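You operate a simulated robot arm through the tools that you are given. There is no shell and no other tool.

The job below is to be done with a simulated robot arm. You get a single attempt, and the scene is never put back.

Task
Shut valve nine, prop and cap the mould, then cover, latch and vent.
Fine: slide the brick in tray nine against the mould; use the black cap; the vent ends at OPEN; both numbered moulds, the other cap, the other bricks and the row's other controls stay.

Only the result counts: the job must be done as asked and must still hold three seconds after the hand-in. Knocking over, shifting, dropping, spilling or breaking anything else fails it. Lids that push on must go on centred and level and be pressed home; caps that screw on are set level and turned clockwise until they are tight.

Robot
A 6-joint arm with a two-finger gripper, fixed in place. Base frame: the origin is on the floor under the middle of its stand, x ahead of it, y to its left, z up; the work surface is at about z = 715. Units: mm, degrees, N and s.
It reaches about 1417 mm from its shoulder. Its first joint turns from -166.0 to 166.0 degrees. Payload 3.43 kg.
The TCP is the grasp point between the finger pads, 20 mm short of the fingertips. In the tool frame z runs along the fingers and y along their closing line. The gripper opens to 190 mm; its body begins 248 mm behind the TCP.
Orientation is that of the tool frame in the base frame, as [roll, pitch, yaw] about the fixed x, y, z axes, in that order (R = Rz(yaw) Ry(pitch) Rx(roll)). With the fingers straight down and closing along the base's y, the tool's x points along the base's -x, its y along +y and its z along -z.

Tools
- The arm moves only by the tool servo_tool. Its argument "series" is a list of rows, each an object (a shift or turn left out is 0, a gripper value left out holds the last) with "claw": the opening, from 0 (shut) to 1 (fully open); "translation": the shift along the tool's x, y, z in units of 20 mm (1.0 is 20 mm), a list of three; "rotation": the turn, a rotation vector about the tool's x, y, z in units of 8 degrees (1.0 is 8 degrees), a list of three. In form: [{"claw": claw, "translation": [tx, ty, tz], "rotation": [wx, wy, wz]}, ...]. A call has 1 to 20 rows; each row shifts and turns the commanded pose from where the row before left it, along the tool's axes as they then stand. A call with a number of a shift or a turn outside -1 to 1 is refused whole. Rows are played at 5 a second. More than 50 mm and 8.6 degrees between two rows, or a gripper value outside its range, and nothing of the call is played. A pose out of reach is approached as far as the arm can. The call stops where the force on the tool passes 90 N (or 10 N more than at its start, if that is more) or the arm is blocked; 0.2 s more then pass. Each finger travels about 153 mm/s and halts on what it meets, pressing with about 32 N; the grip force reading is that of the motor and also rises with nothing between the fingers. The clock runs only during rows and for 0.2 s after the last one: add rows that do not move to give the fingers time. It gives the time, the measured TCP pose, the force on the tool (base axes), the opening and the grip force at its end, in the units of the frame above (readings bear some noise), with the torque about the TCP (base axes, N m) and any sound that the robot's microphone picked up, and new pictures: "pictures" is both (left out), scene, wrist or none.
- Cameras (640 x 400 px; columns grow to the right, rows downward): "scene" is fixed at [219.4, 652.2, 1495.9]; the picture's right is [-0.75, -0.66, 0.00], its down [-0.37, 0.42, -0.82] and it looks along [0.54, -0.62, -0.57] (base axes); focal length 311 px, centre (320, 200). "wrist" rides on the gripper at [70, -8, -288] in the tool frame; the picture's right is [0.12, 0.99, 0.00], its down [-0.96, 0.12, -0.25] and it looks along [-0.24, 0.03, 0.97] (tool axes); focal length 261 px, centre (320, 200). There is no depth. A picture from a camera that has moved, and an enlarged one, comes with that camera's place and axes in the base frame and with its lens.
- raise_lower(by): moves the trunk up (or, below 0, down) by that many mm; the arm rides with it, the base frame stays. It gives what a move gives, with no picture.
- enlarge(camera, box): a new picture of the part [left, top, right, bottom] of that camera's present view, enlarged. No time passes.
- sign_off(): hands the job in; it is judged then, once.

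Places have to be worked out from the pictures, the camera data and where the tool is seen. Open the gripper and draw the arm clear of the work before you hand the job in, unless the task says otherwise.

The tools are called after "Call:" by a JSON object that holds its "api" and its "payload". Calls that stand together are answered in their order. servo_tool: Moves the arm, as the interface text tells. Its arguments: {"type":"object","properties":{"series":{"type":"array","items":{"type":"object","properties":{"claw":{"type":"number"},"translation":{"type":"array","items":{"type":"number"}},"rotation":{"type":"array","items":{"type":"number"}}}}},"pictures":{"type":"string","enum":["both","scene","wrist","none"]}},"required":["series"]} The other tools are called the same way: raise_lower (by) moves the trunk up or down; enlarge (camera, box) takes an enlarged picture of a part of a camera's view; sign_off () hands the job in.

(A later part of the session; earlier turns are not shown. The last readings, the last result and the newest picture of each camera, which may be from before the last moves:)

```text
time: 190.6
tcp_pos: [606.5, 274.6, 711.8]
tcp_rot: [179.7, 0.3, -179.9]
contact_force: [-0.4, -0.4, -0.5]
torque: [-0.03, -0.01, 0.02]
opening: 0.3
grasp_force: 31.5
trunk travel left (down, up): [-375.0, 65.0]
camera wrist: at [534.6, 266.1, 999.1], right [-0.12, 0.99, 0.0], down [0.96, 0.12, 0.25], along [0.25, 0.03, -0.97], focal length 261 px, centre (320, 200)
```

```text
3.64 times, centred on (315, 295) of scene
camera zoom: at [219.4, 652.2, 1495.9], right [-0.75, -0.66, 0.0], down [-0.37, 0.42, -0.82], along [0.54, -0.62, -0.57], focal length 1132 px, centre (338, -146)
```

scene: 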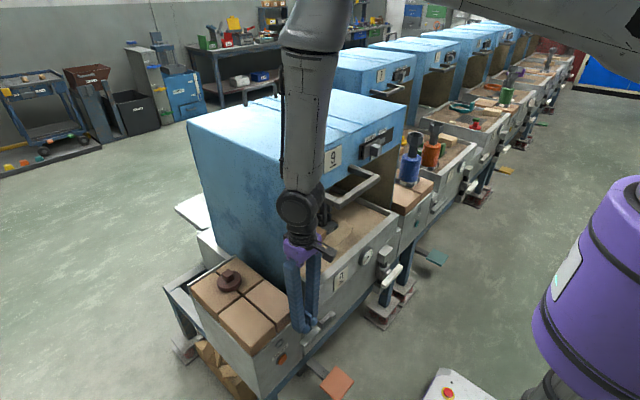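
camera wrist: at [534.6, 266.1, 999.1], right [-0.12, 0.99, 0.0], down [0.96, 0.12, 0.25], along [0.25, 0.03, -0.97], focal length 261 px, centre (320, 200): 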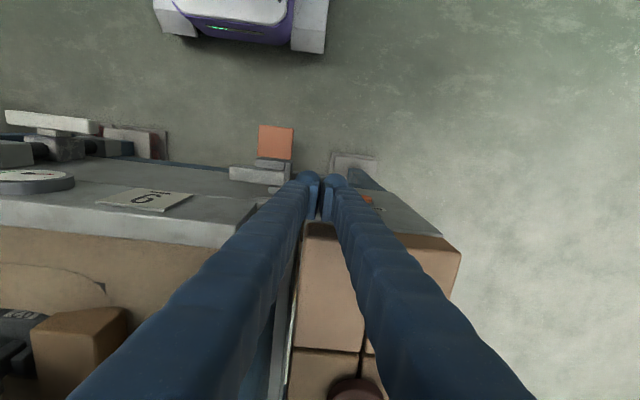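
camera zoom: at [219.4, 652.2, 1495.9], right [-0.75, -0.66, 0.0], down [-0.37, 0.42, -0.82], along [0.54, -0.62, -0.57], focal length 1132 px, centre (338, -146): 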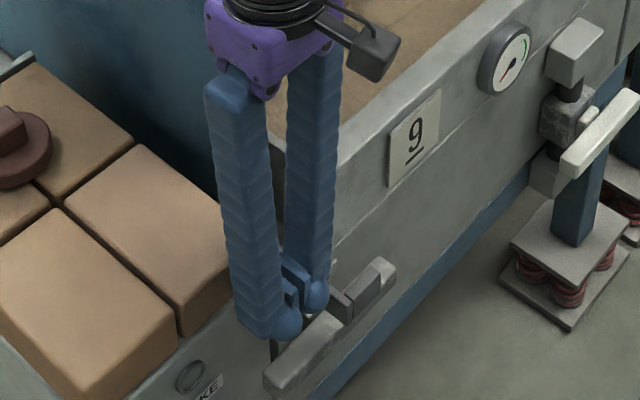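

Position is good: fingers above the lever's left end, beside the tongue bar. I descend to just above the lever, then push it down in steps.

Call:
{"api": "servo_tool", "payload": {"series": [{"translation": [0.12, 0, 1]}, {"translation": [0, 0, 1]}, {"translation": [0, 0, 1]}, {"translation": [0, 0, 0.8]}, {"translation": [0, 0, 0.5]}], "pictures": "none"}}

Call:
{"api": "servo_tool", "payload": {"series": [{"translation": [0, 0, 0.25]}, {"translation": [0, 0, 0.25]}, {"translation": [0, 0, 0.25]}, {"translation": [0, 0, 0.25]}], "pictures": "both"}}

Call:
{"api": "enlarge", "payload": {"camera": "scene", "box": [260, 240, 370, 350]}}

```text
time: 191.8
tcp_pos: [604.0, 275.6, 626.3]
tcp_rot: [179.8, 0.3, -180.0]
contact_force: [0.7, -0.9, -0.5]
torque: [-0.01, 0.02, 0.0]
opening: 0.0
grasp_force: 32.0
trunk travel left (down, up): [-375.0, 65.0]
```

```text
time: 192.8
tcp_pos: [604.5, 275.4, 607.2]
tcp_rot: [179.6, 0.3, -179.9]
contact_force: [0.3, 0.7, 1.6]
torque: [-0.01, 0.03, 0.03]
opening: 0.0
grasp_force: 31.7
trunk travel left (down, up): [-375.0, 65.0]
camera wrist: at [532.3, 267.1, 893.7], right [-0.12, 0.99, 0.0], down [0.96, 0.12, 0.25], along [0.25, 0.03, -0.97], focal length 261 px, centre (320, 200)
```

scene: 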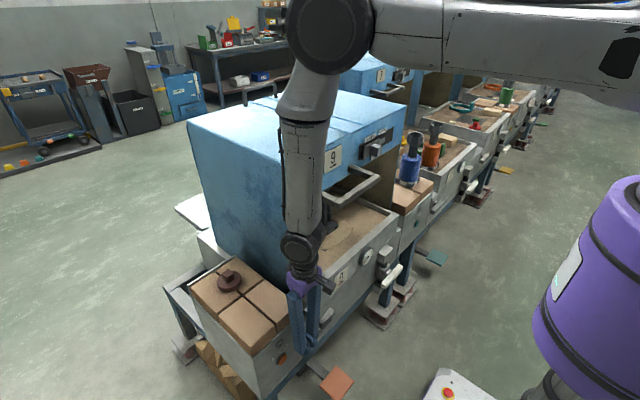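
wrist: 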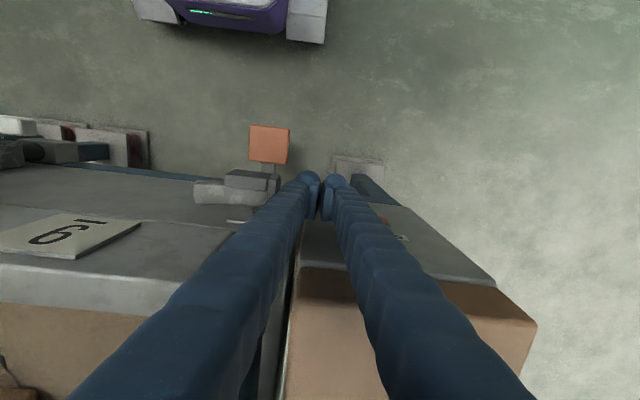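

```text
3.64 times, centred on (315, 295) of scene
camera zoom: at [219.4, 652.2, 1495.9], right [-0.75, -0.66, 0.0], down [-0.37, 0.42, -0.82], along [0.54, -0.62, -0.57], focal length 1132 px, centre (338, -146)
```

zoom: 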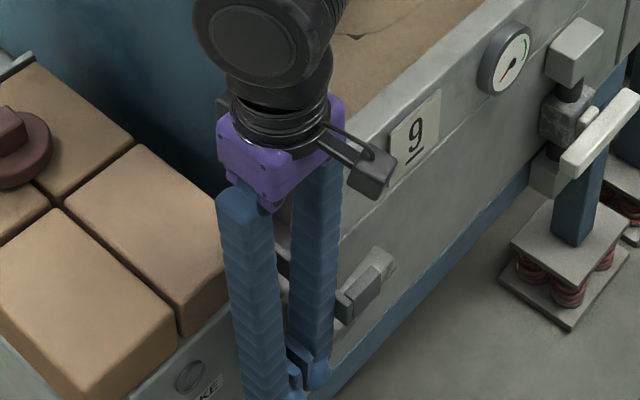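

The lever begins to turn with little force. I keep pushing down.

Call:
{"api": "servo_tool", "payload": {"series": [{"translation": [0, 0, 0.3]}, {"translation": [0, 0, 0.3]}, {"translation": [0, 0, 0.3]}, {"translation": [0, 0, 0.3]}, {"translation": [0, 0, 0.3]}, {"translation": [0, 0, 0.3]}], "pictures": "both"}}

Call:
{"api": "enlarge", "payload": {"camera": "scene", "box": [270, 260, 370, 360]}}

Call:
{"api": "enlarge", "payload": {"camera": "wrist", "box": [180, 110, 400, 260]}}

```text
time: 194.2
tcp_pos: [604.7, 277.0, 569.2]
tcp_rot: [179.7, 0.3, -179.9]
contact_force: [0.2, 0.9, 0.3]
torque: [0.01, -0.01, 0.0]
opening: 0.2
grasp_force: 32.6
trunk travel left (down, up): [-375.0, 65.0]
camera wrist: at [532.8, 267.7, 857.8], right [-0.12, 0.99, 0.0], down [0.96, 0.12, 0.25], along [0.25, 0.03, -0.97], focal length 261 px, centre (320, 200)
```

scene: 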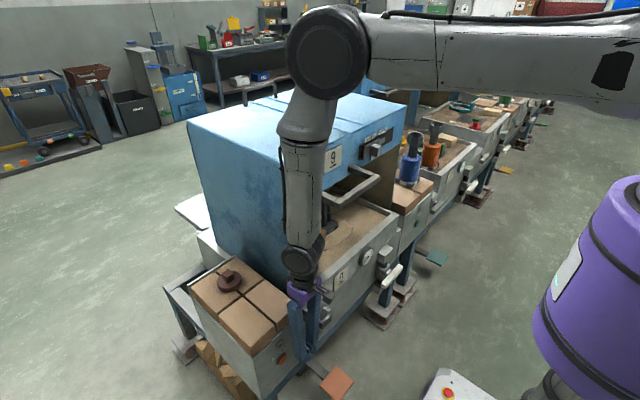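
wrist: 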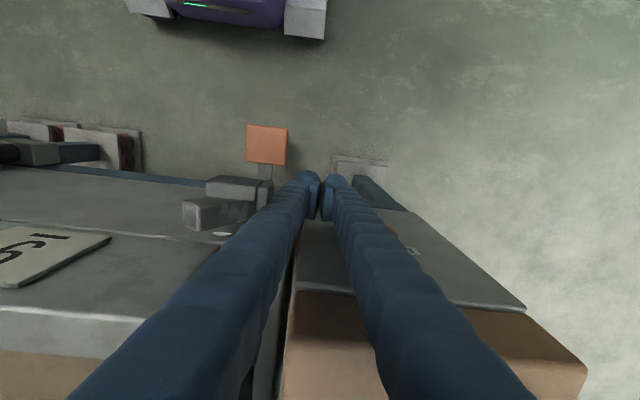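

```text
4.00 times, centred on (320, 310) of scene
camera zoom: at [219.4, 652.2, 1495.9], right [-0.75, -0.66, 0.0], down [-0.37, 0.42, -0.82], along [0.54, -0.62, -0.57], focal length 1246 px, centre (320, -240)
```

zoom: 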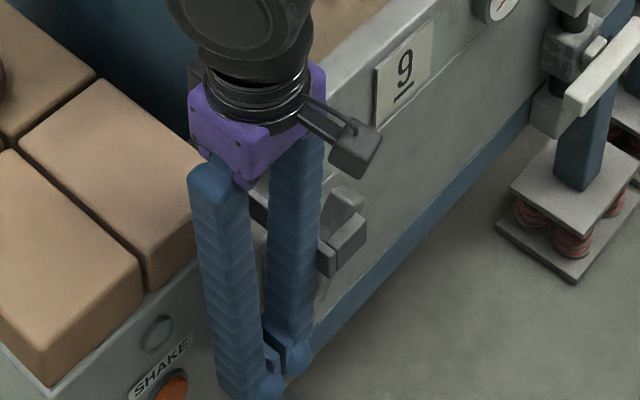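

```text
2.67 times, centred on (290, 185) of wrist
camera zoom: at [532.8, 267.7, 857.8], right [-0.12, 0.99, 0.0], down [0.96, 0.12, 0.25], along [0.25, 0.03, -0.97], focal length 695 px, centre (400, 240)
```

zoom: 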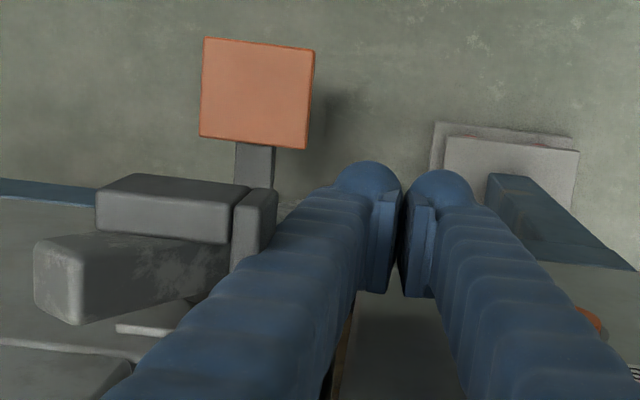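

The lever has turned ~64° (right end now up). I lift out and go to its right side to push the upper end to vertical.

Call:
{"api": "servo_tool", "payload": {"series": [{"translation": [0, 0, -0.5]}, {"translation": [0, 0, -1]}, {"translation": [0, 0, -1]}, {"translation": [0, 0, -1]}, {"translation": [0, 0, -1]}, {"translation": [0, 0, -1]}, {"translation": [0, 0, -1]}, {"translation": [0, 0, -1]}, {"translation": [0, 0, -1]}, {"translation": [0, -1, 0]}, {"translation": [0, -1, 0]}, {"translation": [0, -1, 0]}, {"translation": [0, -1, 0]}, {"translation": [0, -1, 0]}, {"translation": [0, -1, 0]}, {"translation": [0, -1, 0]}, {"translation": [0, -1, 0]}, {"translation": [0, -0.2, 0]}], "pictures": "both"}}

Call:
{"api": "enlarge", "payload": {"camera": "wrist", "box": [260, 90, 480, 240]}}

Call:
{"api": "enlarge", "payload": {"camera": "scene", "box": [270, 260, 370, 360]}}

```text
time: 197.2
tcp_pos: [606.5, 189.6, 739.9]
tcp_rot: [179.9, 0.9, -179.2]
contact_force: [-1.3, 53.5, -7.0]
torque: [-15.94, -0.78, -0.58]
opening: 0.1
grasp_force: 32.4
trunk travel left (down, up): [-375.0, 65.0]
stopped in row 15: the force on the tool passed its limit at 121 N (the readings are from after the stop); the commanded pose is now the measured one
camera wrist: at [533.7, 180.3, 1027.1], right [-0.13, 0.99, 0.0], down [0.96, 0.13, 0.26], along [0.26, 0.04, -0.97], focal length 261 px, centre (320, 200)
```

scene: 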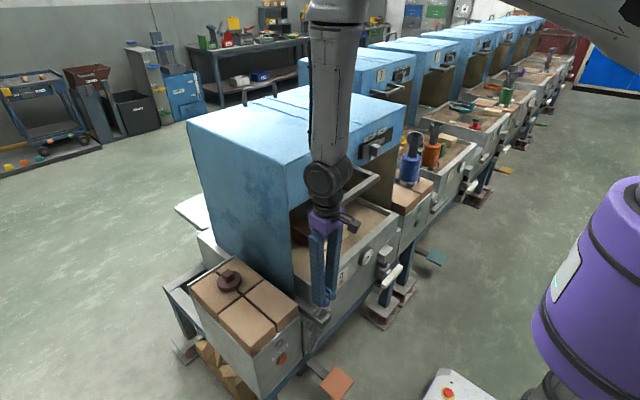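
wrist: 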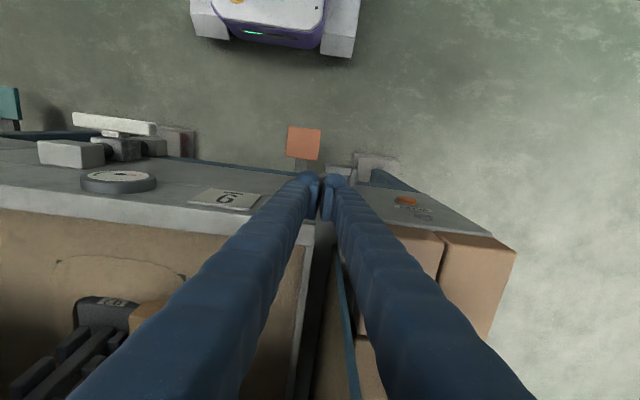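

```text
2.67 times, centred on (370, 165) of wrist
camera zoom: at [533.7, 180.3, 1027.1], right [-0.13, 0.99, 0.0], down [0.96, 0.13, 0.26], along [0.26, 0.04, -0.97], focal length 695 px, centre (187, 293)
```

zoom: 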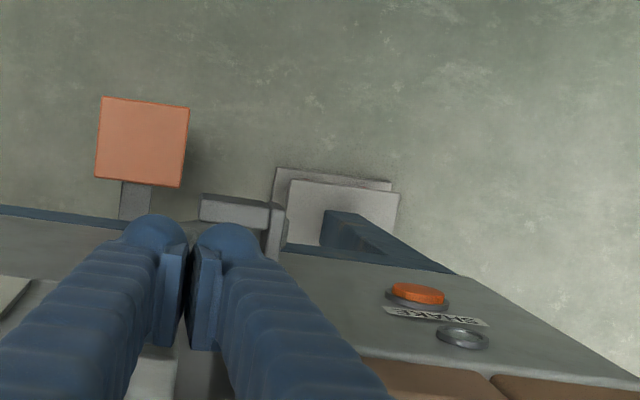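

```text
4.00 times, centred on (320, 310) of scene
camera zoom: at [219.4, 652.2, 1495.9], right [-0.75, -0.66, 0.0], down [-0.37, 0.42, -0.82], along [0.54, -0.62, -0.57], focal length 1246 px, centre (320, -240)
```

zoom: 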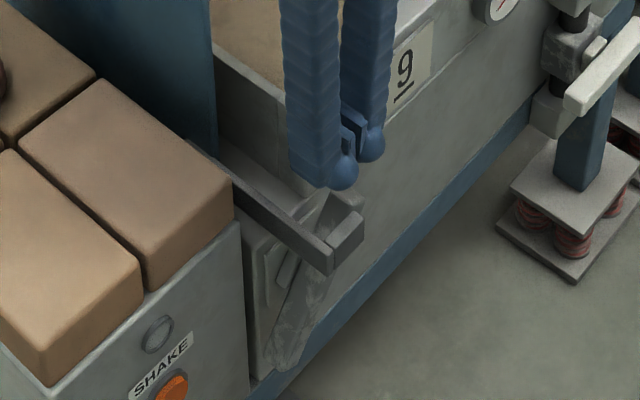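

The gripper body met the hood handle from the side (the handle overhangs the latch). I back off +y, and instead will push the lever's lower end from the left with the tool rolled ~24° so it passes under the tongue bar.

Call:
{"api": "servo_tool", "payload": {"series": [{"translation": [0, 0.5, 0]}, {"translation": [0, 1, 0]}, {"translation": [0, 1, 0]}, {"translation": [0, 1, 0]}, {"translation": [0, 1, 0]}, {"translation": [0, 1, 0]}], "pictures": "both"}}

Call:
{"api": "enlarge", "payload": {"camera": "scene", "box": [280, 100, 400, 230]}}

Call:
{"api": "enlarge", "payload": {"camera": "scene", "box": [280, 270, 360, 350]}}

```text
time: 198.6
tcp_pos: [605.5, 292.4, 741.1]
tcp_rot: [179.7, 0.5, -179.4]
contact_force: [0.6, -0.3, 0.4]
torque: [-0.02, -0.02, -0.04]
opening: 0.0
grasp_force: 32.2
trunk travel left (down, up): [-375.0, 65.0]
camera wrist: at [532.0, 283.0, 1029.1], right [-0.13, 0.99, 0.0], down [0.96, 0.12, 0.26], along [0.26, 0.04, -0.97], focal length 261 px, centre (320, 200)
```

scene: 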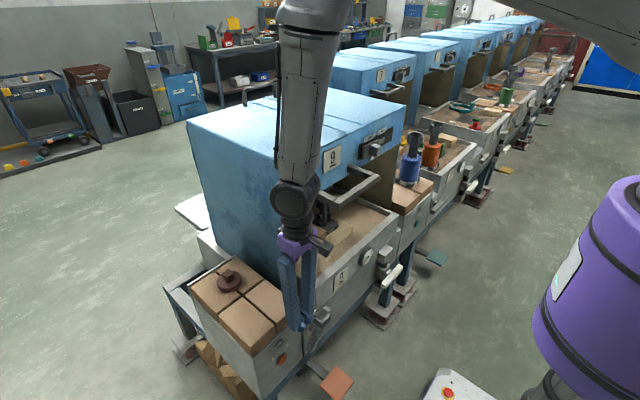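
wrist: 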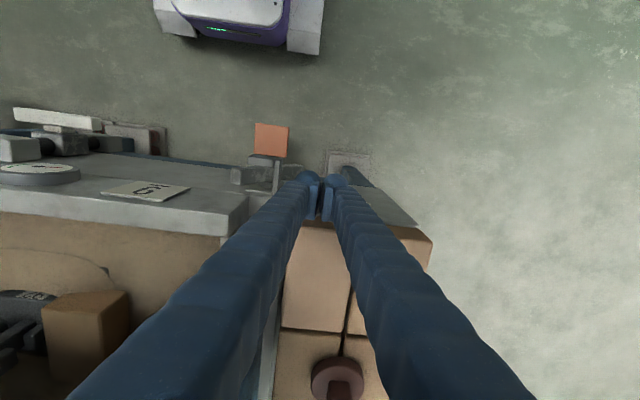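

```text
3.08 times, centred on (340, 165) of scene
camera zoom: at [219.4, 652.2, 1495.9], right [-0.75, -0.66, 0.0], down [-0.37, 0.42, -0.82], along [0.54, -0.62, -0.57], focal length 958 px, centre (258, 308)
```

zoom: 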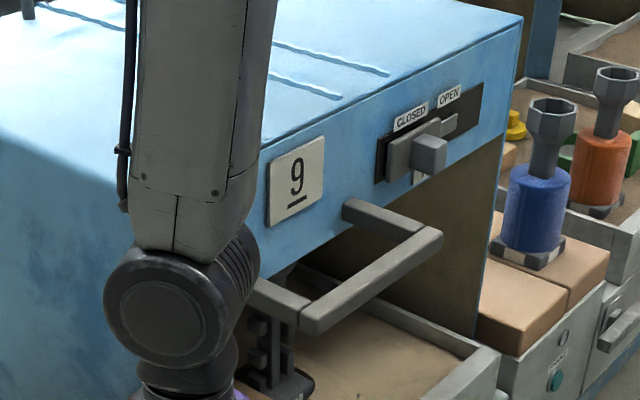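

```text
5.00 times, centred on (320, 310) of scene
camera zoom: at [219.4, 652.2, 1495.9], right [-0.75, -0.66, 0.0], down [-0.37, 0.42, -0.82], along [0.54, -0.62, -0.57], focal length 1557 px, centre (320, -350)
```

zoom: 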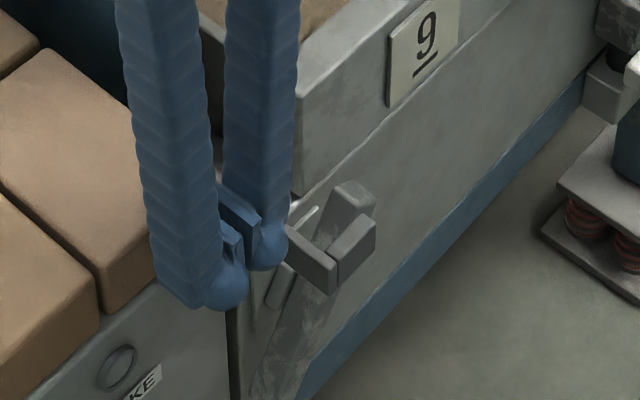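

Handle undamaged; the lever's upper end already stands behind the tongue's L piece. I roll the tool 24° and descend on the left side of the lever's lower end.

Call:
{"api": "servo_tool", "payload": {"series": [{"rotation": [1, 0, 0]}, {"rotation": [1, 0, 0]}, {"rotation": [1, 0, 0]}, {"translation": [0.0375, 0.461, 0.918]}, {"translation": [0.0375, 0.461, 0.918]}, {"translation": [0.0375, 0.461, 0.918]}, {"translation": [0.0375, 0.461, 0.918]}, {"translation": [0.0375, 0.461, 0.918]}, {"translation": [0.0375, 0.461, 0.918]}, {"translation": [0.0375, 0.461, 0.918]}, {"translation": [0.0375, 0.461, 0.918]}], "pictures": "both"}}

Call:
{"api": "enlarge", "payload": {"camera": "scene", "box": [270, 270, 370, 370]}}

Call:
{"api": "enlarge", "payload": {"camera": "wrist", "box": [180, 80, 420, 260]}}

```text
time: 201.0
tcp_pos: [600.2, 302.0, 576.6]
tcp_rot: [-156.4, 0.6, -179.5]
contact_force: [1.3, -0.4, -0.9]
torque: [-0.02, 0.03, 0.01]
opening: 0.0
grasp_force: 31.4
trunk travel left (down, up): [-375.0, 65.0]
camera wrist: at [525.7, 410.0, 843.1], right [-0.12, 0.91, -0.4], down [0.96, 0.22, 0.19], along [0.26, -0.36, -0.9], focal length 261 px, centre (320, 200)
```

scene: 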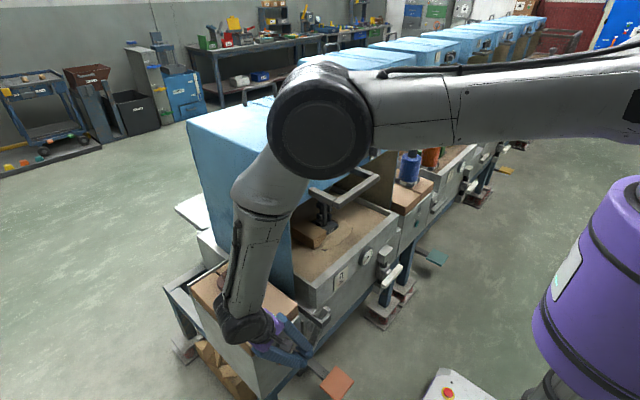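
wrist: 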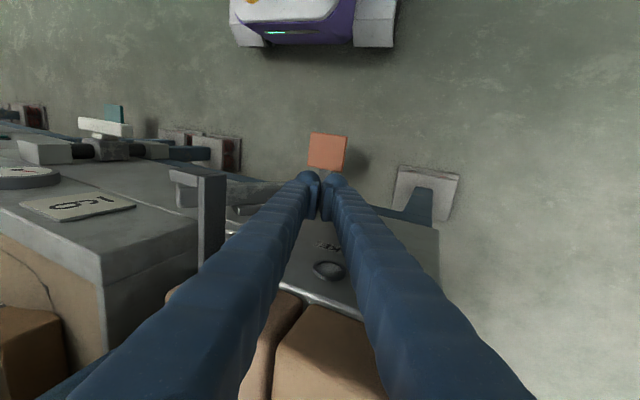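

```text
4.00 times, centred on (320, 320) of scene
camera zoom: at [219.4, 652.2, 1495.9], right [-0.75, -0.66, 0.0], down [-0.37, 0.42, -0.82], along [0.54, -0.62, -0.57], focal length 1246 px, centre (320, -280)
```

zoom: 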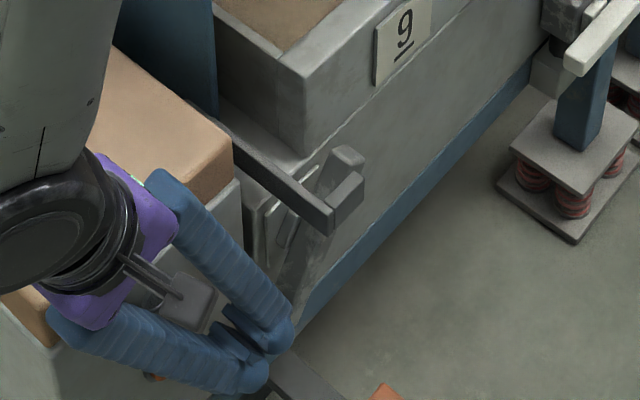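

```text
2.22 times, centred on (300, 170) of wrist
camera zoom: at [525.7, 410.0, 843.1], right [-0.12, 0.91, -0.4], down [0.96, 0.22, 0.19], along [0.26, -0.36, -0.9], focal length 579 px, centre (364, 267)
```

zoom: 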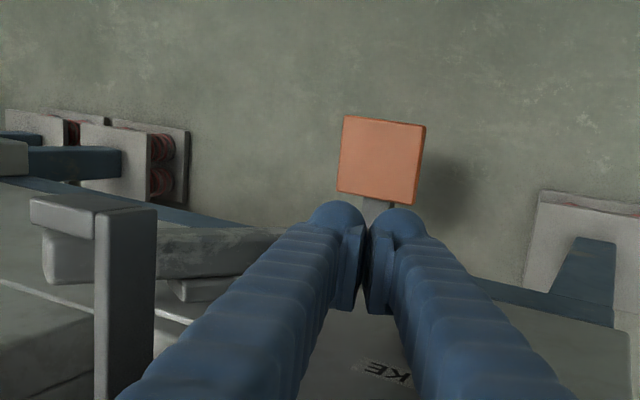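

Clear so far. I go down the last 40 mm beside the lever's lower end, then push toward −y in steps.

Call:
{"api": "servo_tool", "payload": {"series": [{"translation": [0.05, 0.41, 0.915]}, {"translation": [0.05, 0.41, 0.915]}], "pictures": "both"}}

Call:
{"api": "enlarge", "payload": {"camera": "scene", "box": [270, 270, 370, 370]}}

Call:
{"api": "enlarge", "payload": {"camera": "wrist", "box": [180, 80, 420, 260]}}

```text
time: 201.6
tcp_pos: [597.9, 302.4, 536.4]
tcp_rot: [-156.3, 0.6, -179.3]
contact_force: [-0.6, 0.4, 0.8]
torque: [-0.04, 0.03, 0.0]
opening: 0.1
grasp_force: 32.2
trunk travel left (down, up): [-375.0, 65.0]
camera wrist: at [524.0, 410.4, 803.2], right [-0.12, 0.91, -0.4], down [0.96, 0.22, 0.19], along [0.26, -0.36, -0.9], focal length 261 px, centre (320, 200)
```

scene: 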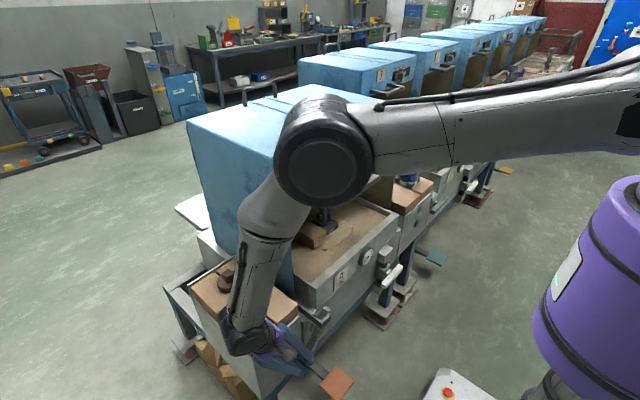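
wrist: 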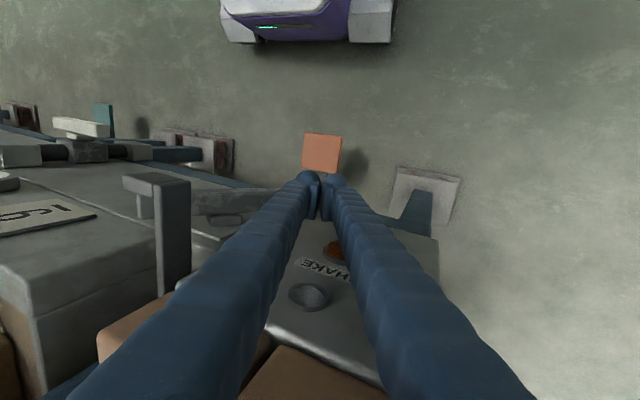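

```text
4.00 times, centred on (320, 320) of scene
camera zoom: at [219.4, 652.2, 1495.9], right [-0.75, -0.66, 0.0], down [-0.37, 0.42, -0.82], along [0.54, -0.62, -0.57], focal length 1246 px, centre (320, -280)
```

zoom: 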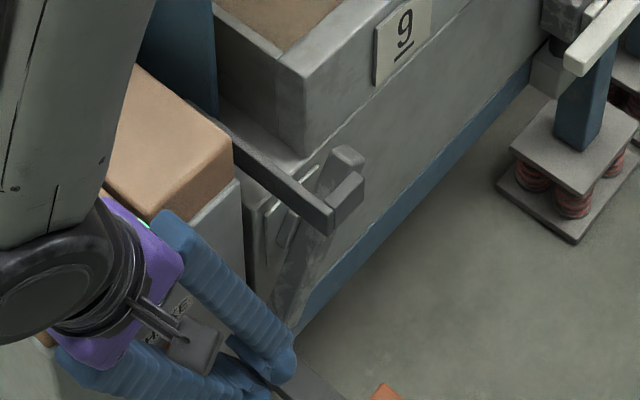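

```text
2.22 times, centred on (300, 170) of wrist
camera zoom: at [524.0, 410.4, 803.2], right [-0.12, 0.91, -0.4], down [0.96, 0.22, 0.19], along [0.26, -0.36, -0.9], focal length 579 px, centre (364, 267)
```

zoom: 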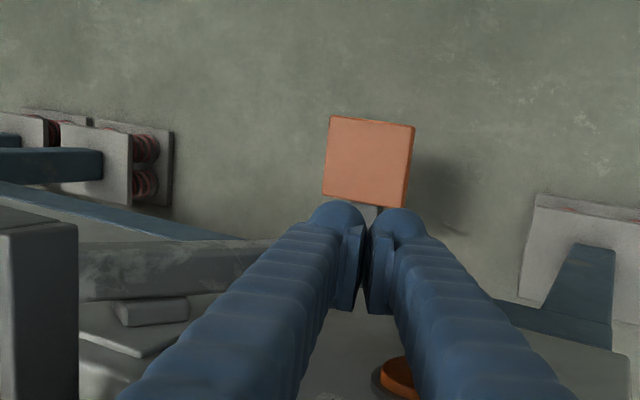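

Call:
{"api": "servo_tool", "payload": {"series": [{"translation": [0, -0.23, 0.1]}, {"translation": [0, -0.23, 0.1]}, {"translation": [0, -0.23, 0.1]}, {"translation": [0, -0.183, 0.081]}, {"translation": [0, -0.183, 0.081]}, {"translation": [0, -0.183, 0.081]}], "pictures": "scene"}}

Call:
{"api": "enlarge", "payload": {"camera": "scene", "box": [270, 270, 370, 370]}}

```text
time: 203.0
tcp_pos: [599.5, 275.3, 537.2]
tcp_rot: [-156.2, 0.5, -179.3]
contact_force: [-0.2, 1.7, -0.6]
torque: [0.0, 0.03, -0.01]
opening: 0.0
grasp_force: 31.7
trunk travel left (down, up): [-375.0, 65.0]
```

scene: 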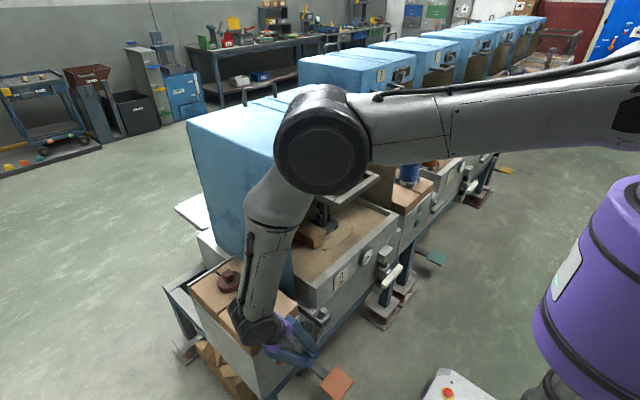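

```text
4.00 times, centred on (320, 320) of scene
camera zoom: at [219.4, 652.2, 1495.9], right [-0.75, -0.66, 0.0], down [-0.37, 0.42, -0.82], along [0.54, -0.62, -0.57], focal length 1246 px, centre (320, -280)
```

zoom: 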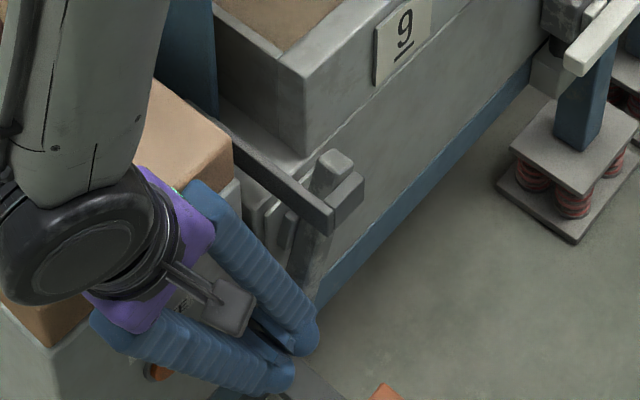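

The lever follows. I continue to vertical and feel for the stop.

Call:
{"api": "servo_tool", "payload": {"series": [{"translation": [0, -0.183, 0.081]}, {"translation": [0, -0.183, 0.081]}, {"translation": [0, -0.183, 0.081]}, {"translation": [0, -0.183, 0.081]}], "pictures": "none"}}

Call:
{"api": "servo_tool", "payload": {"series": [{"translation": [0, -0.14, 0.061]}, {}], "pictures": "both"}}

Call:
{"api": "enlarge", "payload": {"camera": "scene", "box": [270, 270, 370, 370]}}

```text
time: 204.0
tcp_pos: [599.4, 258.4, 537.5]
tcp_rot: [-156.3, 0.6, -179.4]
contact_force: [-0.4, 2.8, -1.2]
torque: [0.03, 0.0, 0.0]
opening: 0.0
grasp_force: 32.4
trunk travel left (down, up): [-375.0, 65.0]
```

```text
time: 204.6
tcp_pos: [598.3, 255.3, 537.9]
tcp_rot: [-156.5, 0.6, -179.4]
contact_force: [-1.8, 7.5, -2.9]
torque: [0.05, -0.02, -0.05]
opening: 0.0
grasp_force: 32.5
trunk travel left (down, up): [-375.0, 65.0]
camera wrist: at [525.0, 364.0, 803.6], right [-0.12, 0.91, -0.4], down [0.96, 0.22, 0.19], along [0.26, -0.36, -0.9], focal length 261 px, centre (320, 200)
```

scene: 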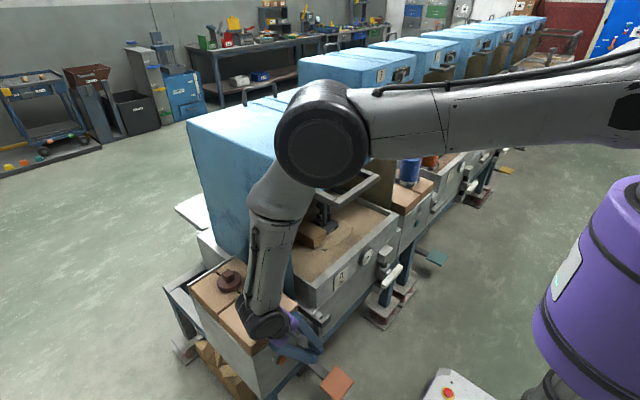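
wrist: 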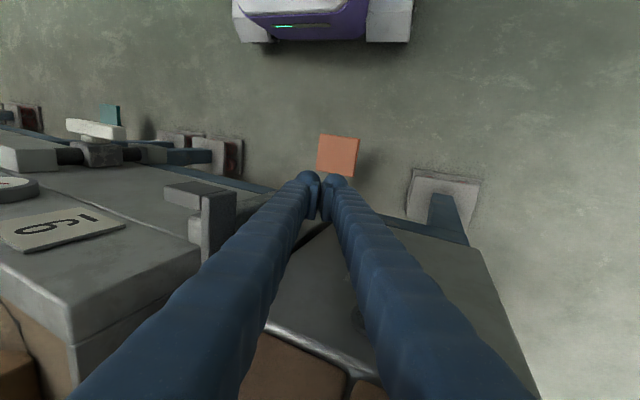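

```text
4.00 times, centred on (320, 320) of scene
camera zoom: at [219.4, 652.2, 1495.9], right [-0.75, -0.66, 0.0], down [-0.37, 0.42, -0.82], along [0.54, -0.62, -0.57], focal length 1246 px, centre (320, -280)
```

zoom: 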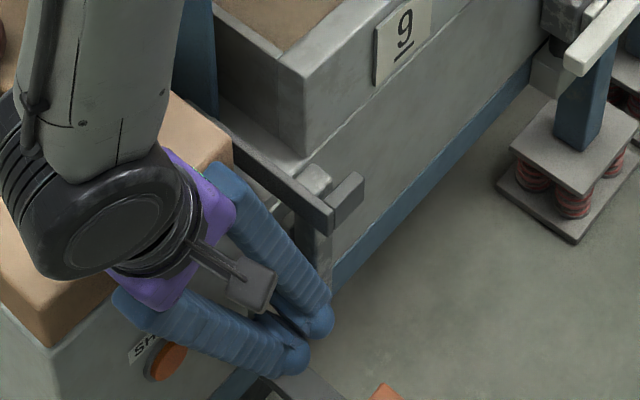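

Force rises to 7.5 N, near the stop. A little more to confirm.

Call:
{"api": "servo_tool", "payload": {"series": [{"translation": [0, -0.1, 0.044]}, {}], "pictures": "none"}}

Call:
{"api": "servo_tool", "payload": {"series": [{"translation": [0, -0.1, 0.044]}, {}], "pictures": "scene"}}

Call:
{"api": "enlarge", "payload": {"camera": "scene", "box": [300, 290, 350, 345]}}

```text
time: 205.2
tcp_pos: [599.4, 254.6, 538.2]
tcp_rot: [-156.4, 0.7, -179.3]
contact_force: [-9.4, 27.7, -2.2]
torque: [-0.01, -0.07, -0.31]
opening: 0.0
grasp_force: 32.1
trunk travel left (down, up): [-375.0, 65.0]
```

```text
time: 205.8
tcp_pos: [599.8, 254.7, 538.2]
tcp_rot: [-156.5, 0.8, -179.3]
contact_force: [-14.7, 49.0, 0.6]
torque: [-0.2, -0.1, -0.46]
opening: 0.0
grasp_force: 31.7
trunk travel left (down, up): [-375.0, 65.0]
```

scene: 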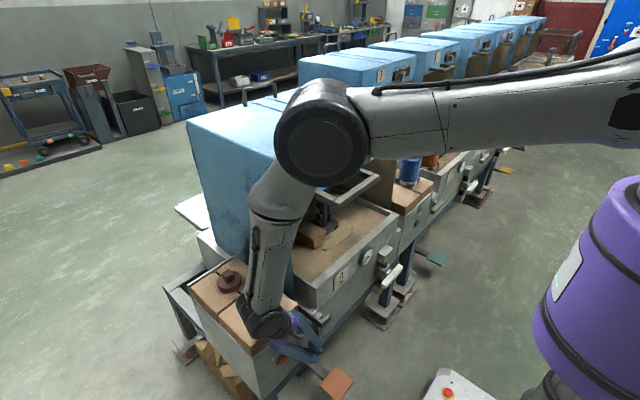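

```text
7.27 times, centred on (325, 318) of scene
camera zoom: at [219.4, 652.2, 1495.9], right [-0.75, -0.66, 0.0], down [-0.37, 0.42, -0.82], along [0.54, -0.62, -0.57], focal length 2265 px, centre (284, -654)
```

zoom: 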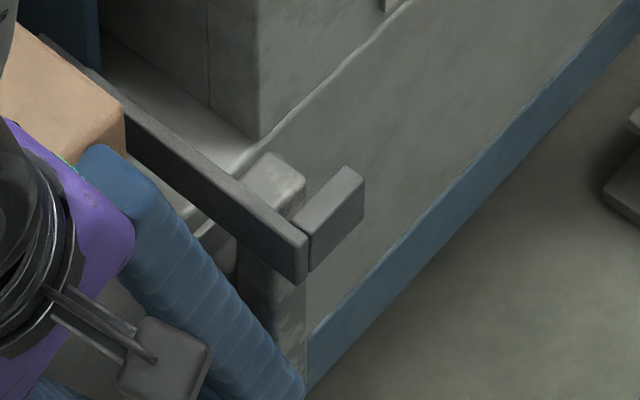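

Lever is vertical and hard on its stop behind the tongue's L: latched. I withdraw to +y, rise, and level the tool.

Call:
{"api": "servo_tool", "payload": {"series": [{"translation": [0, 0.23, -0.1]}, {"translation": [0, 0.457, -0.2]}, {"translation": [0, 0.457, -0.2]}, {"translation": [0, 0.457, -0.2]}, {"translation": [0, 0.457, -0.2]}, {"translation": [0, -0.407, -0.914]}, {"translation": [0, -0.407, -0.914]}, {"translation": [0, -0.407, -0.914]}, {"translation": [0, -0.407, -0.914]}, {"translation": [0, -0.407, -0.914]}, {"translation": [0, -0.407, -0.914]}, {"translation": [0, -0.407, -0.914]}, {"translation": [0, -0.407, -0.914]}, {"translation": [0, -0.407, -0.914]}, {"translation": [0, -0.407, -0.914]}, {"translation": [0, -0.407, -0.914]}], "pictures": "none"}}

Call:
{"api": "servo_tool", "payload": {"series": [{"rotation": [-1, 0, 0]}, {"rotation": [-1, 0, 0]}, {"rotation": [-0.95, 0, 0]}, {"translation": [0, 0, -1]}, {"translation": [0, 0, -1]}, {"translation": [0, 0, -1]}, {"translation": [0, 0, -1]}, {"translation": [0, 0, -1]}, {"translation": [0, 0, -1]}, {"translation": [0, 0, -1]}, {"translation": [0, 0, -1]}, {"translation": [0, 0, -1]}, {"translation": [0, 0, -1]}, {"translation": [0, 0, -1]}, {"translation": [0, 0, -1]}, {"translation": [0, 0, -1]}, {"translation": [0, 0, -1]}, {"translation": [0, 0, -1]}, {"translation": [0, 0, -1]}, {"translation": [0, 0, -1]}], "pictures": "both"}}

Call:
{"api": "enlarge", "payload": {"camera": "scene", "box": [300, 290, 350, 345]}}

Call:
{"api": "enlarge", "payload": {"camera": "scene", "box": [320, 100, 420, 200]}}

```text
time: 209.2
tcp_pos: [596.0, 294.4, 757.9]
tcp_rot: [-156.4, 0.7, -179.4]
contact_force: [-0.1, -0.5, 1.1]
torque: [0.01, 0.0, -0.01]
opening: 0.0
grasp_force: 32.0
trunk travel left (down, up): [-375.0, 65.0]
```

```text
time: 213.4
tcp_pos: [592.7, 294.8, 1098.5]
tcp_rot: [-180.0, 0.8, -179.4]
contact_force: [0.3, 0.0, 0.2]
torque: [0.02, -0.03, -0.02]
opening: 0.0
grasp_force: 32.0
trunk travel left (down, up): [-375.0, 65.0]
camera wrist: at [518.8, 287.5, 1385.5], right [-0.13, 0.99, 0.0], down [0.96, 0.13, 0.26], along [0.26, 0.03, -0.97], focal length 261 px, centre (320, 200)
```

scene: 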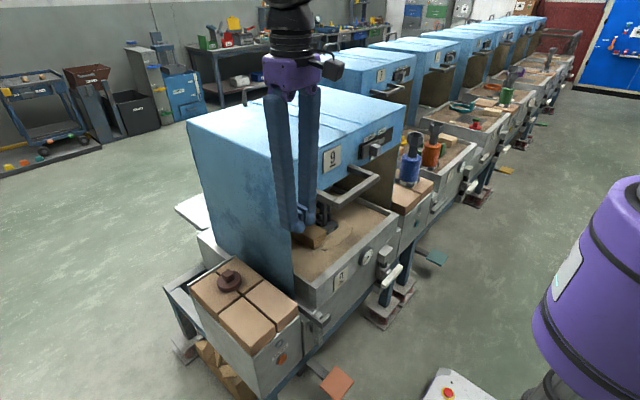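
wrist: 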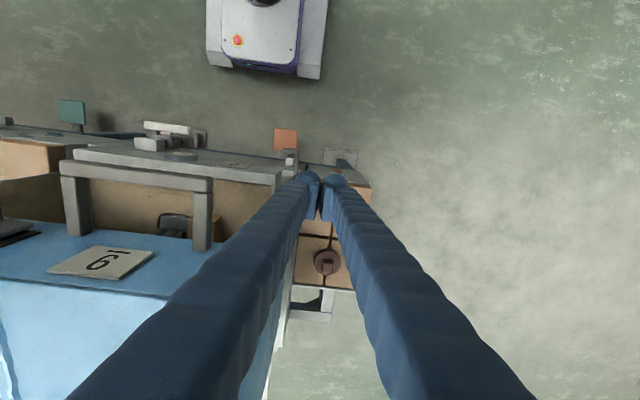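

```text
7.27 times, centred on (325, 318) of scene
camera zoom: at [219.4, 652.2, 1495.9], right [-0.75, -0.66, 0.0], down [-0.37, 0.42, -0.82], along [0.54, -0.62, -0.57], focal length 2265 px, centre (284, -654)
```

zoom: 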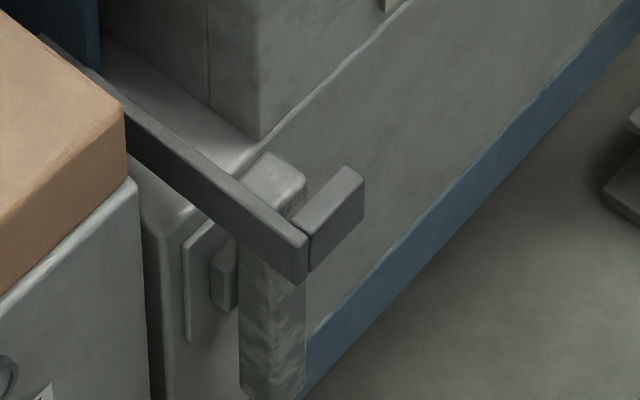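

```text
4.00 times, centred on (370, 150) of scene
camera zoom: at [219.4, 652.2, 1495.9], right [-0.75, -0.66, 0.0], down [-0.37, 0.42, -0.82], along [0.54, -0.62, -0.57], focal length 1246 px, centre (120, 400)
```

zoom: 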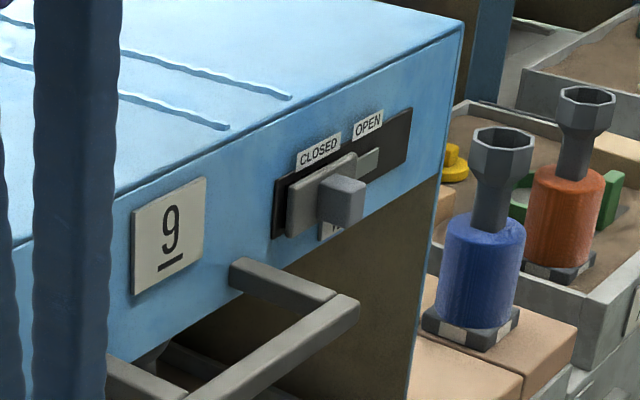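

Latched correctly. Now the vent: its knob is at CLOSED near (655, −100, 1088) and must slide toward −y to OPEN. I go up and across to get a close view.

Call:
{"api": "servo_tool", "payload": {"series": [{"translation": [0, 0, -1]}, {"translation": [0, 0, -1]}, {"translation": [0, 0, -1]}, {"translation": [0, -1, 0]}, {"translation": [0, -1, 0]}, {"translation": [0, -1, 0]}, {"translation": [0, -1, 0]}, {"translation": [0, -1, 0]}, {"translation": [0, -1, 0]}, {"translation": [0, -1, 0]}, {"translation": [0, -1, 0]}, {"translation": [0, -1, 0]}, {"translation": [0, -1, 0]}, {"translation": [0, -1, 0]}, {"translation": [0, -1, 0]}, {"translation": [0, -1, 0]}, {"translation": [0, -1, 0]}, {"translation": [0, -1, 0]}, {"translation": [0, -1, 0]}], "pictures": "both"}}

Call:
{"api": "enlarge", "payload": {"camera": "wrist", "box": [120, 120, 400, 330]}}

Call:
{"api": "enlarge", "payload": {"camera": "scene", "box": [320, 100, 420, 200]}}

```text
time: 217.4
tcp_pos: [596.8, -26.1, 1157.0]
tcp_rot: [180.0, 0.8, -179.4]
contact_force: [0.5, -1.3, 0.4]
torque: [0.04, 0.01, -0.04]
opening: 0.0
grasp_force: 31.5
trunk travel left (down, up): [-375.0, 65.0]
camera wrist: at [521.9, -32.9, 1444.4], right [-0.13, 0.99, 0.0], down [0.96, 0.13, 0.26], along [0.26, 0.03, -0.97], focal length 261 px, centre (320, 200)
```

scene: 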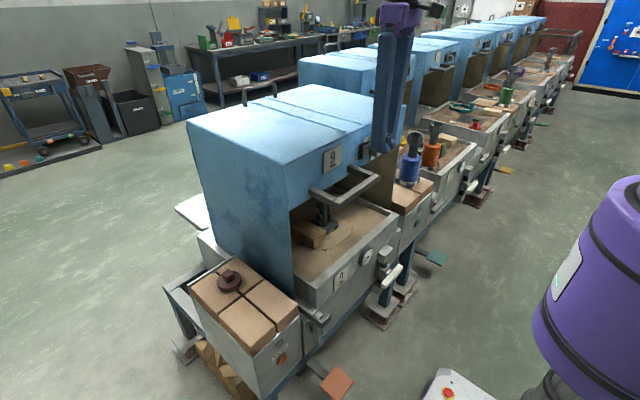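
wrist: 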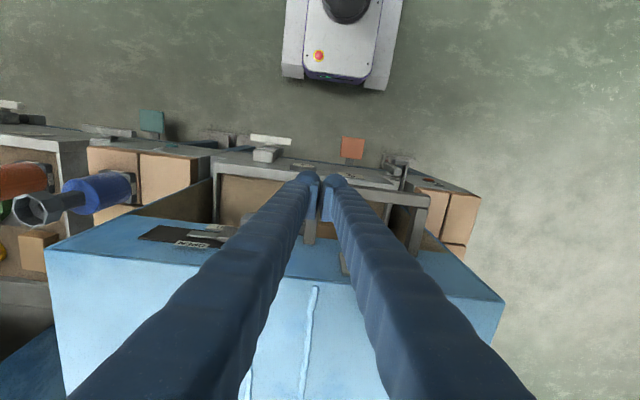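

```text
1.90 times, centred on (260, 225) of wrist
camera zoom: at [521.9, -32.9, 1444.4], right [-0.13, 0.99, 0.0], down [0.96, 0.13, 0.26], along [0.26, 0.03, -0.97], focal length 496 px, centre (434, 152)
```

zoom: 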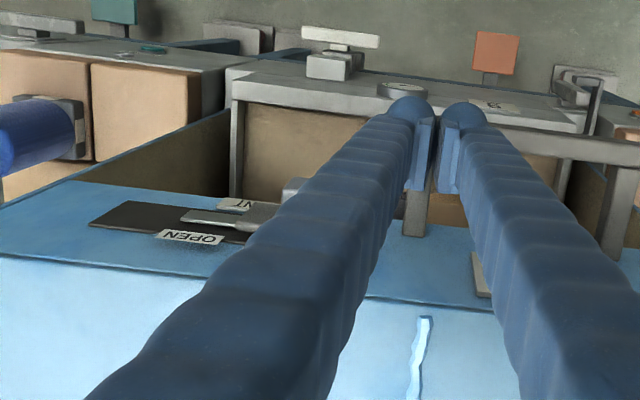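

```text
4.00 times, centred on (370, 150) of scene
camera zoom: at [219.4, 652.2, 1495.9], right [-0.75, -0.66, 0.0], down [-0.37, 0.42, -0.82], along [0.54, -0.62, -0.57], focal length 1246 px, centre (120, 400)
```

zoom: 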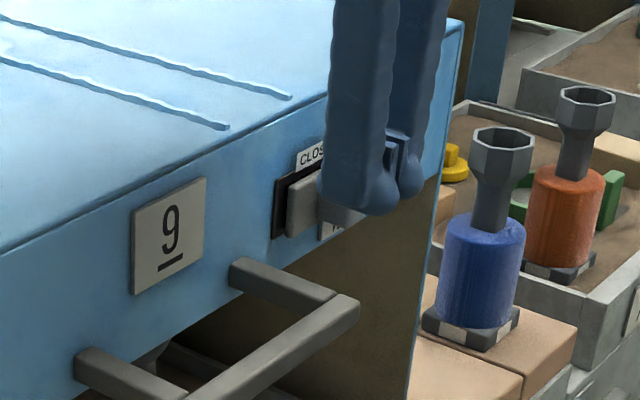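

Call:
{"api": "servo_tool", "payload": {"series": [{"translation": [0, 1, 0]}, {"translation": [0, 1, 0]}, {"translation": [0, 1, 0]}, {"translation": [0, 0.3, 0]}], "pictures": "both"}}

Call:
{"api": "enlarge", "payload": {"camera": "wrist", "box": [150, 170, 290, 290]}}

Call:
{"api": "enlarge", "payload": {"camera": "scene", "box": [350, 110, 410, 170]}}

```text
time: 218.4
tcp_pos: [593.5, 40.5, 1158.0]
tcp_rot: [-179.9, 0.6, -179.3]
contact_force: [-0.5, 0.2, -0.5]
torque: [-0.01, 0.0, -0.01]
opening: 0.0
grasp_force: 32.1
trunk travel left (down, up): [-375.0, 65.0]
camera wrist: at [520.8, 33.4, 1445.2], right [-0.13, 0.99, 0.0], down [0.96, 0.13, 0.26], along [0.26, 0.03, -0.97], focal length 261 px, centre (320, 200)
```

scene: 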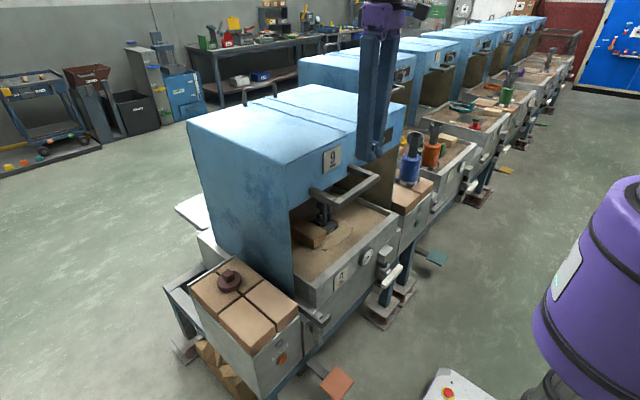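
wrist: 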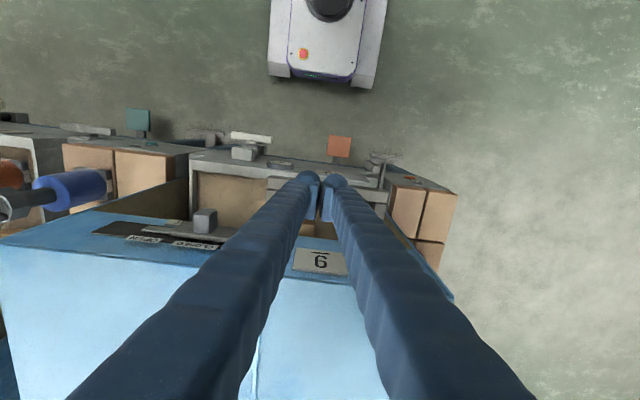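

```text
3.33 times, centred on (220, 230) of wrist
camera zoom: at [520.8, 33.4, 1445.2], right [-0.13, 0.99, 0.0], down [0.96, 0.13, 0.26], along [0.26, 0.03, -0.97], focal length 869 px, centre (653, 100)
```

zoom: 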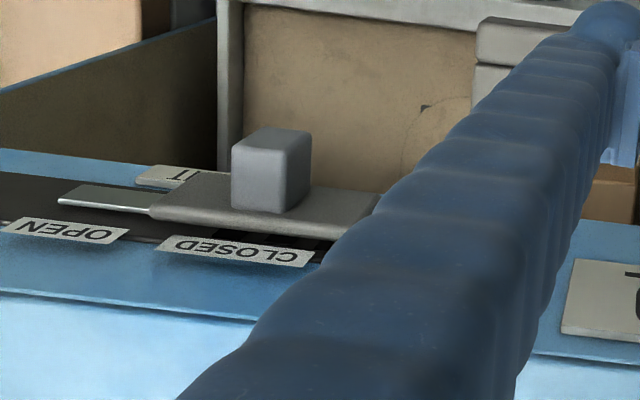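

```text
6.67 times, centred on (380, 140) of scene
camera zoom: at [219.4, 652.2, 1495.9], right [-0.75, -0.66, 0.0], down [-0.37, 0.42, -0.82], along [0.54, -0.62, -0.57], focal length 2076 px, centre (-80, 600)
```

zoom: 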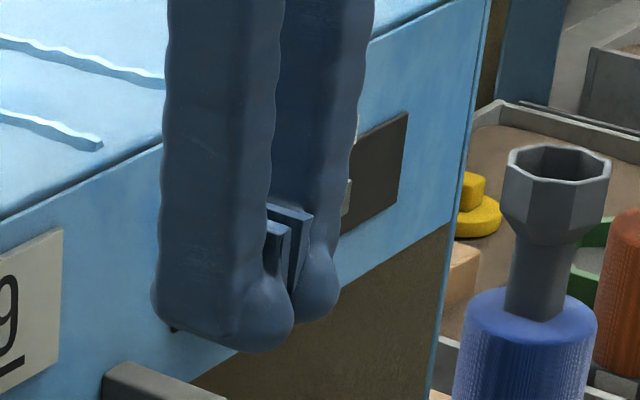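

Knob located at about (667, −116, 1088), ~30 mm cube in front of the hood face (x≈695). I position the closed fingers on its +y side: TCP (661, −58, 1098).

Call:
{"api": "servo_tool", "payload": {"series": [{"translation": [-0.68, -0.985, 0]}, {"translation": [-0.68, -0.985, 0]}, {"translation": [-0.68, -0.985, 0]}, {"translation": [-0.68, -0.985, 0]}, {"translation": [-0.68, -0.985, 0]}, {"translation": [0, 0, 0.6]}, {"translation": [0, 0, 0.6]}, {"translation": [0, 0, 0.6]}], "pictures": "both"}}

Call:
{"api": "enlarge", "payload": {"camera": "wrist", "box": [220, 110, 400, 250]}}

Call:
{"api": "enlarge", "payload": {"camera": "scene", "box": [330, 90, 430, 190]}}

```text
time: 220.2
tcp_pos: [664.8, -57.2, 1122.7]
tcp_rot: [-180.0, 0.8, -179.5]
contact_force: [-0.3, -0.9, -0.6]
torque: [0.01, 0.02, -0.03]
opening: 0.1
grasp_force: 32.2
trunk travel left (down, up): [-375.0, 65.0]
camera wrist: at [590.8, -64.4, 1409.8], right [-0.13, 0.99, 0.0], down [0.96, 0.13, 0.26], along [0.26, 0.03, -0.97], focal length 261 px, centre (320, 200)
```

scene: 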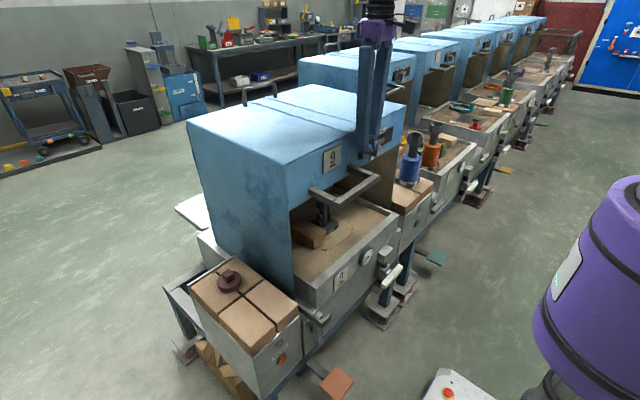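
wrist: 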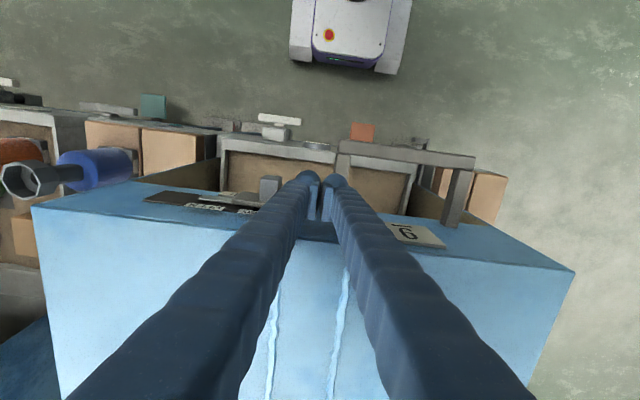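

```text
2.86 times, centred on (310, 180) of wrist
camera zoom: at [590.8, -64.4, 1409.8], right [-0.13, 0.99, 0.0], down [0.96, 0.13, 0.26], along [0.26, 0.03, -0.97], focal length 745 px, centre (349, 257)
```

zoom: 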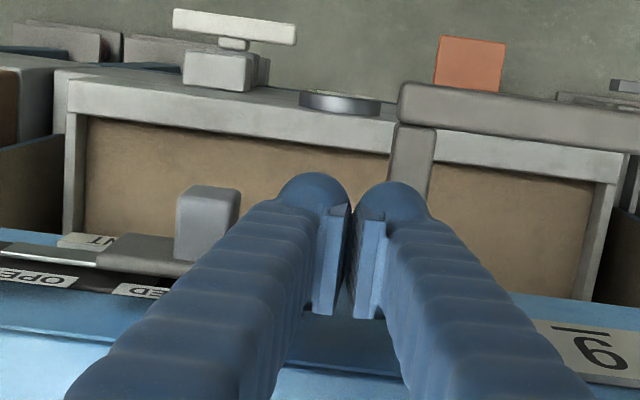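

```text
4.00 times, centred on (380, 140) of scene
camera zoom: at [219.4, 652.2, 1495.9], right [-0.75, -0.66, 0.0], down [-0.37, 0.42, -0.82], along [0.54, -0.62, -0.57], focal length 1246 px, centre (80, 440)
```

zoom: 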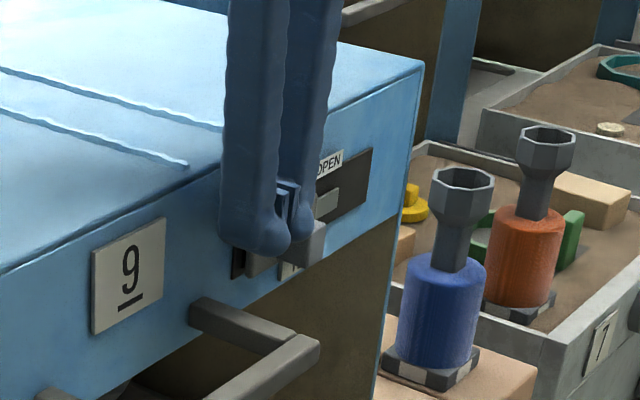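

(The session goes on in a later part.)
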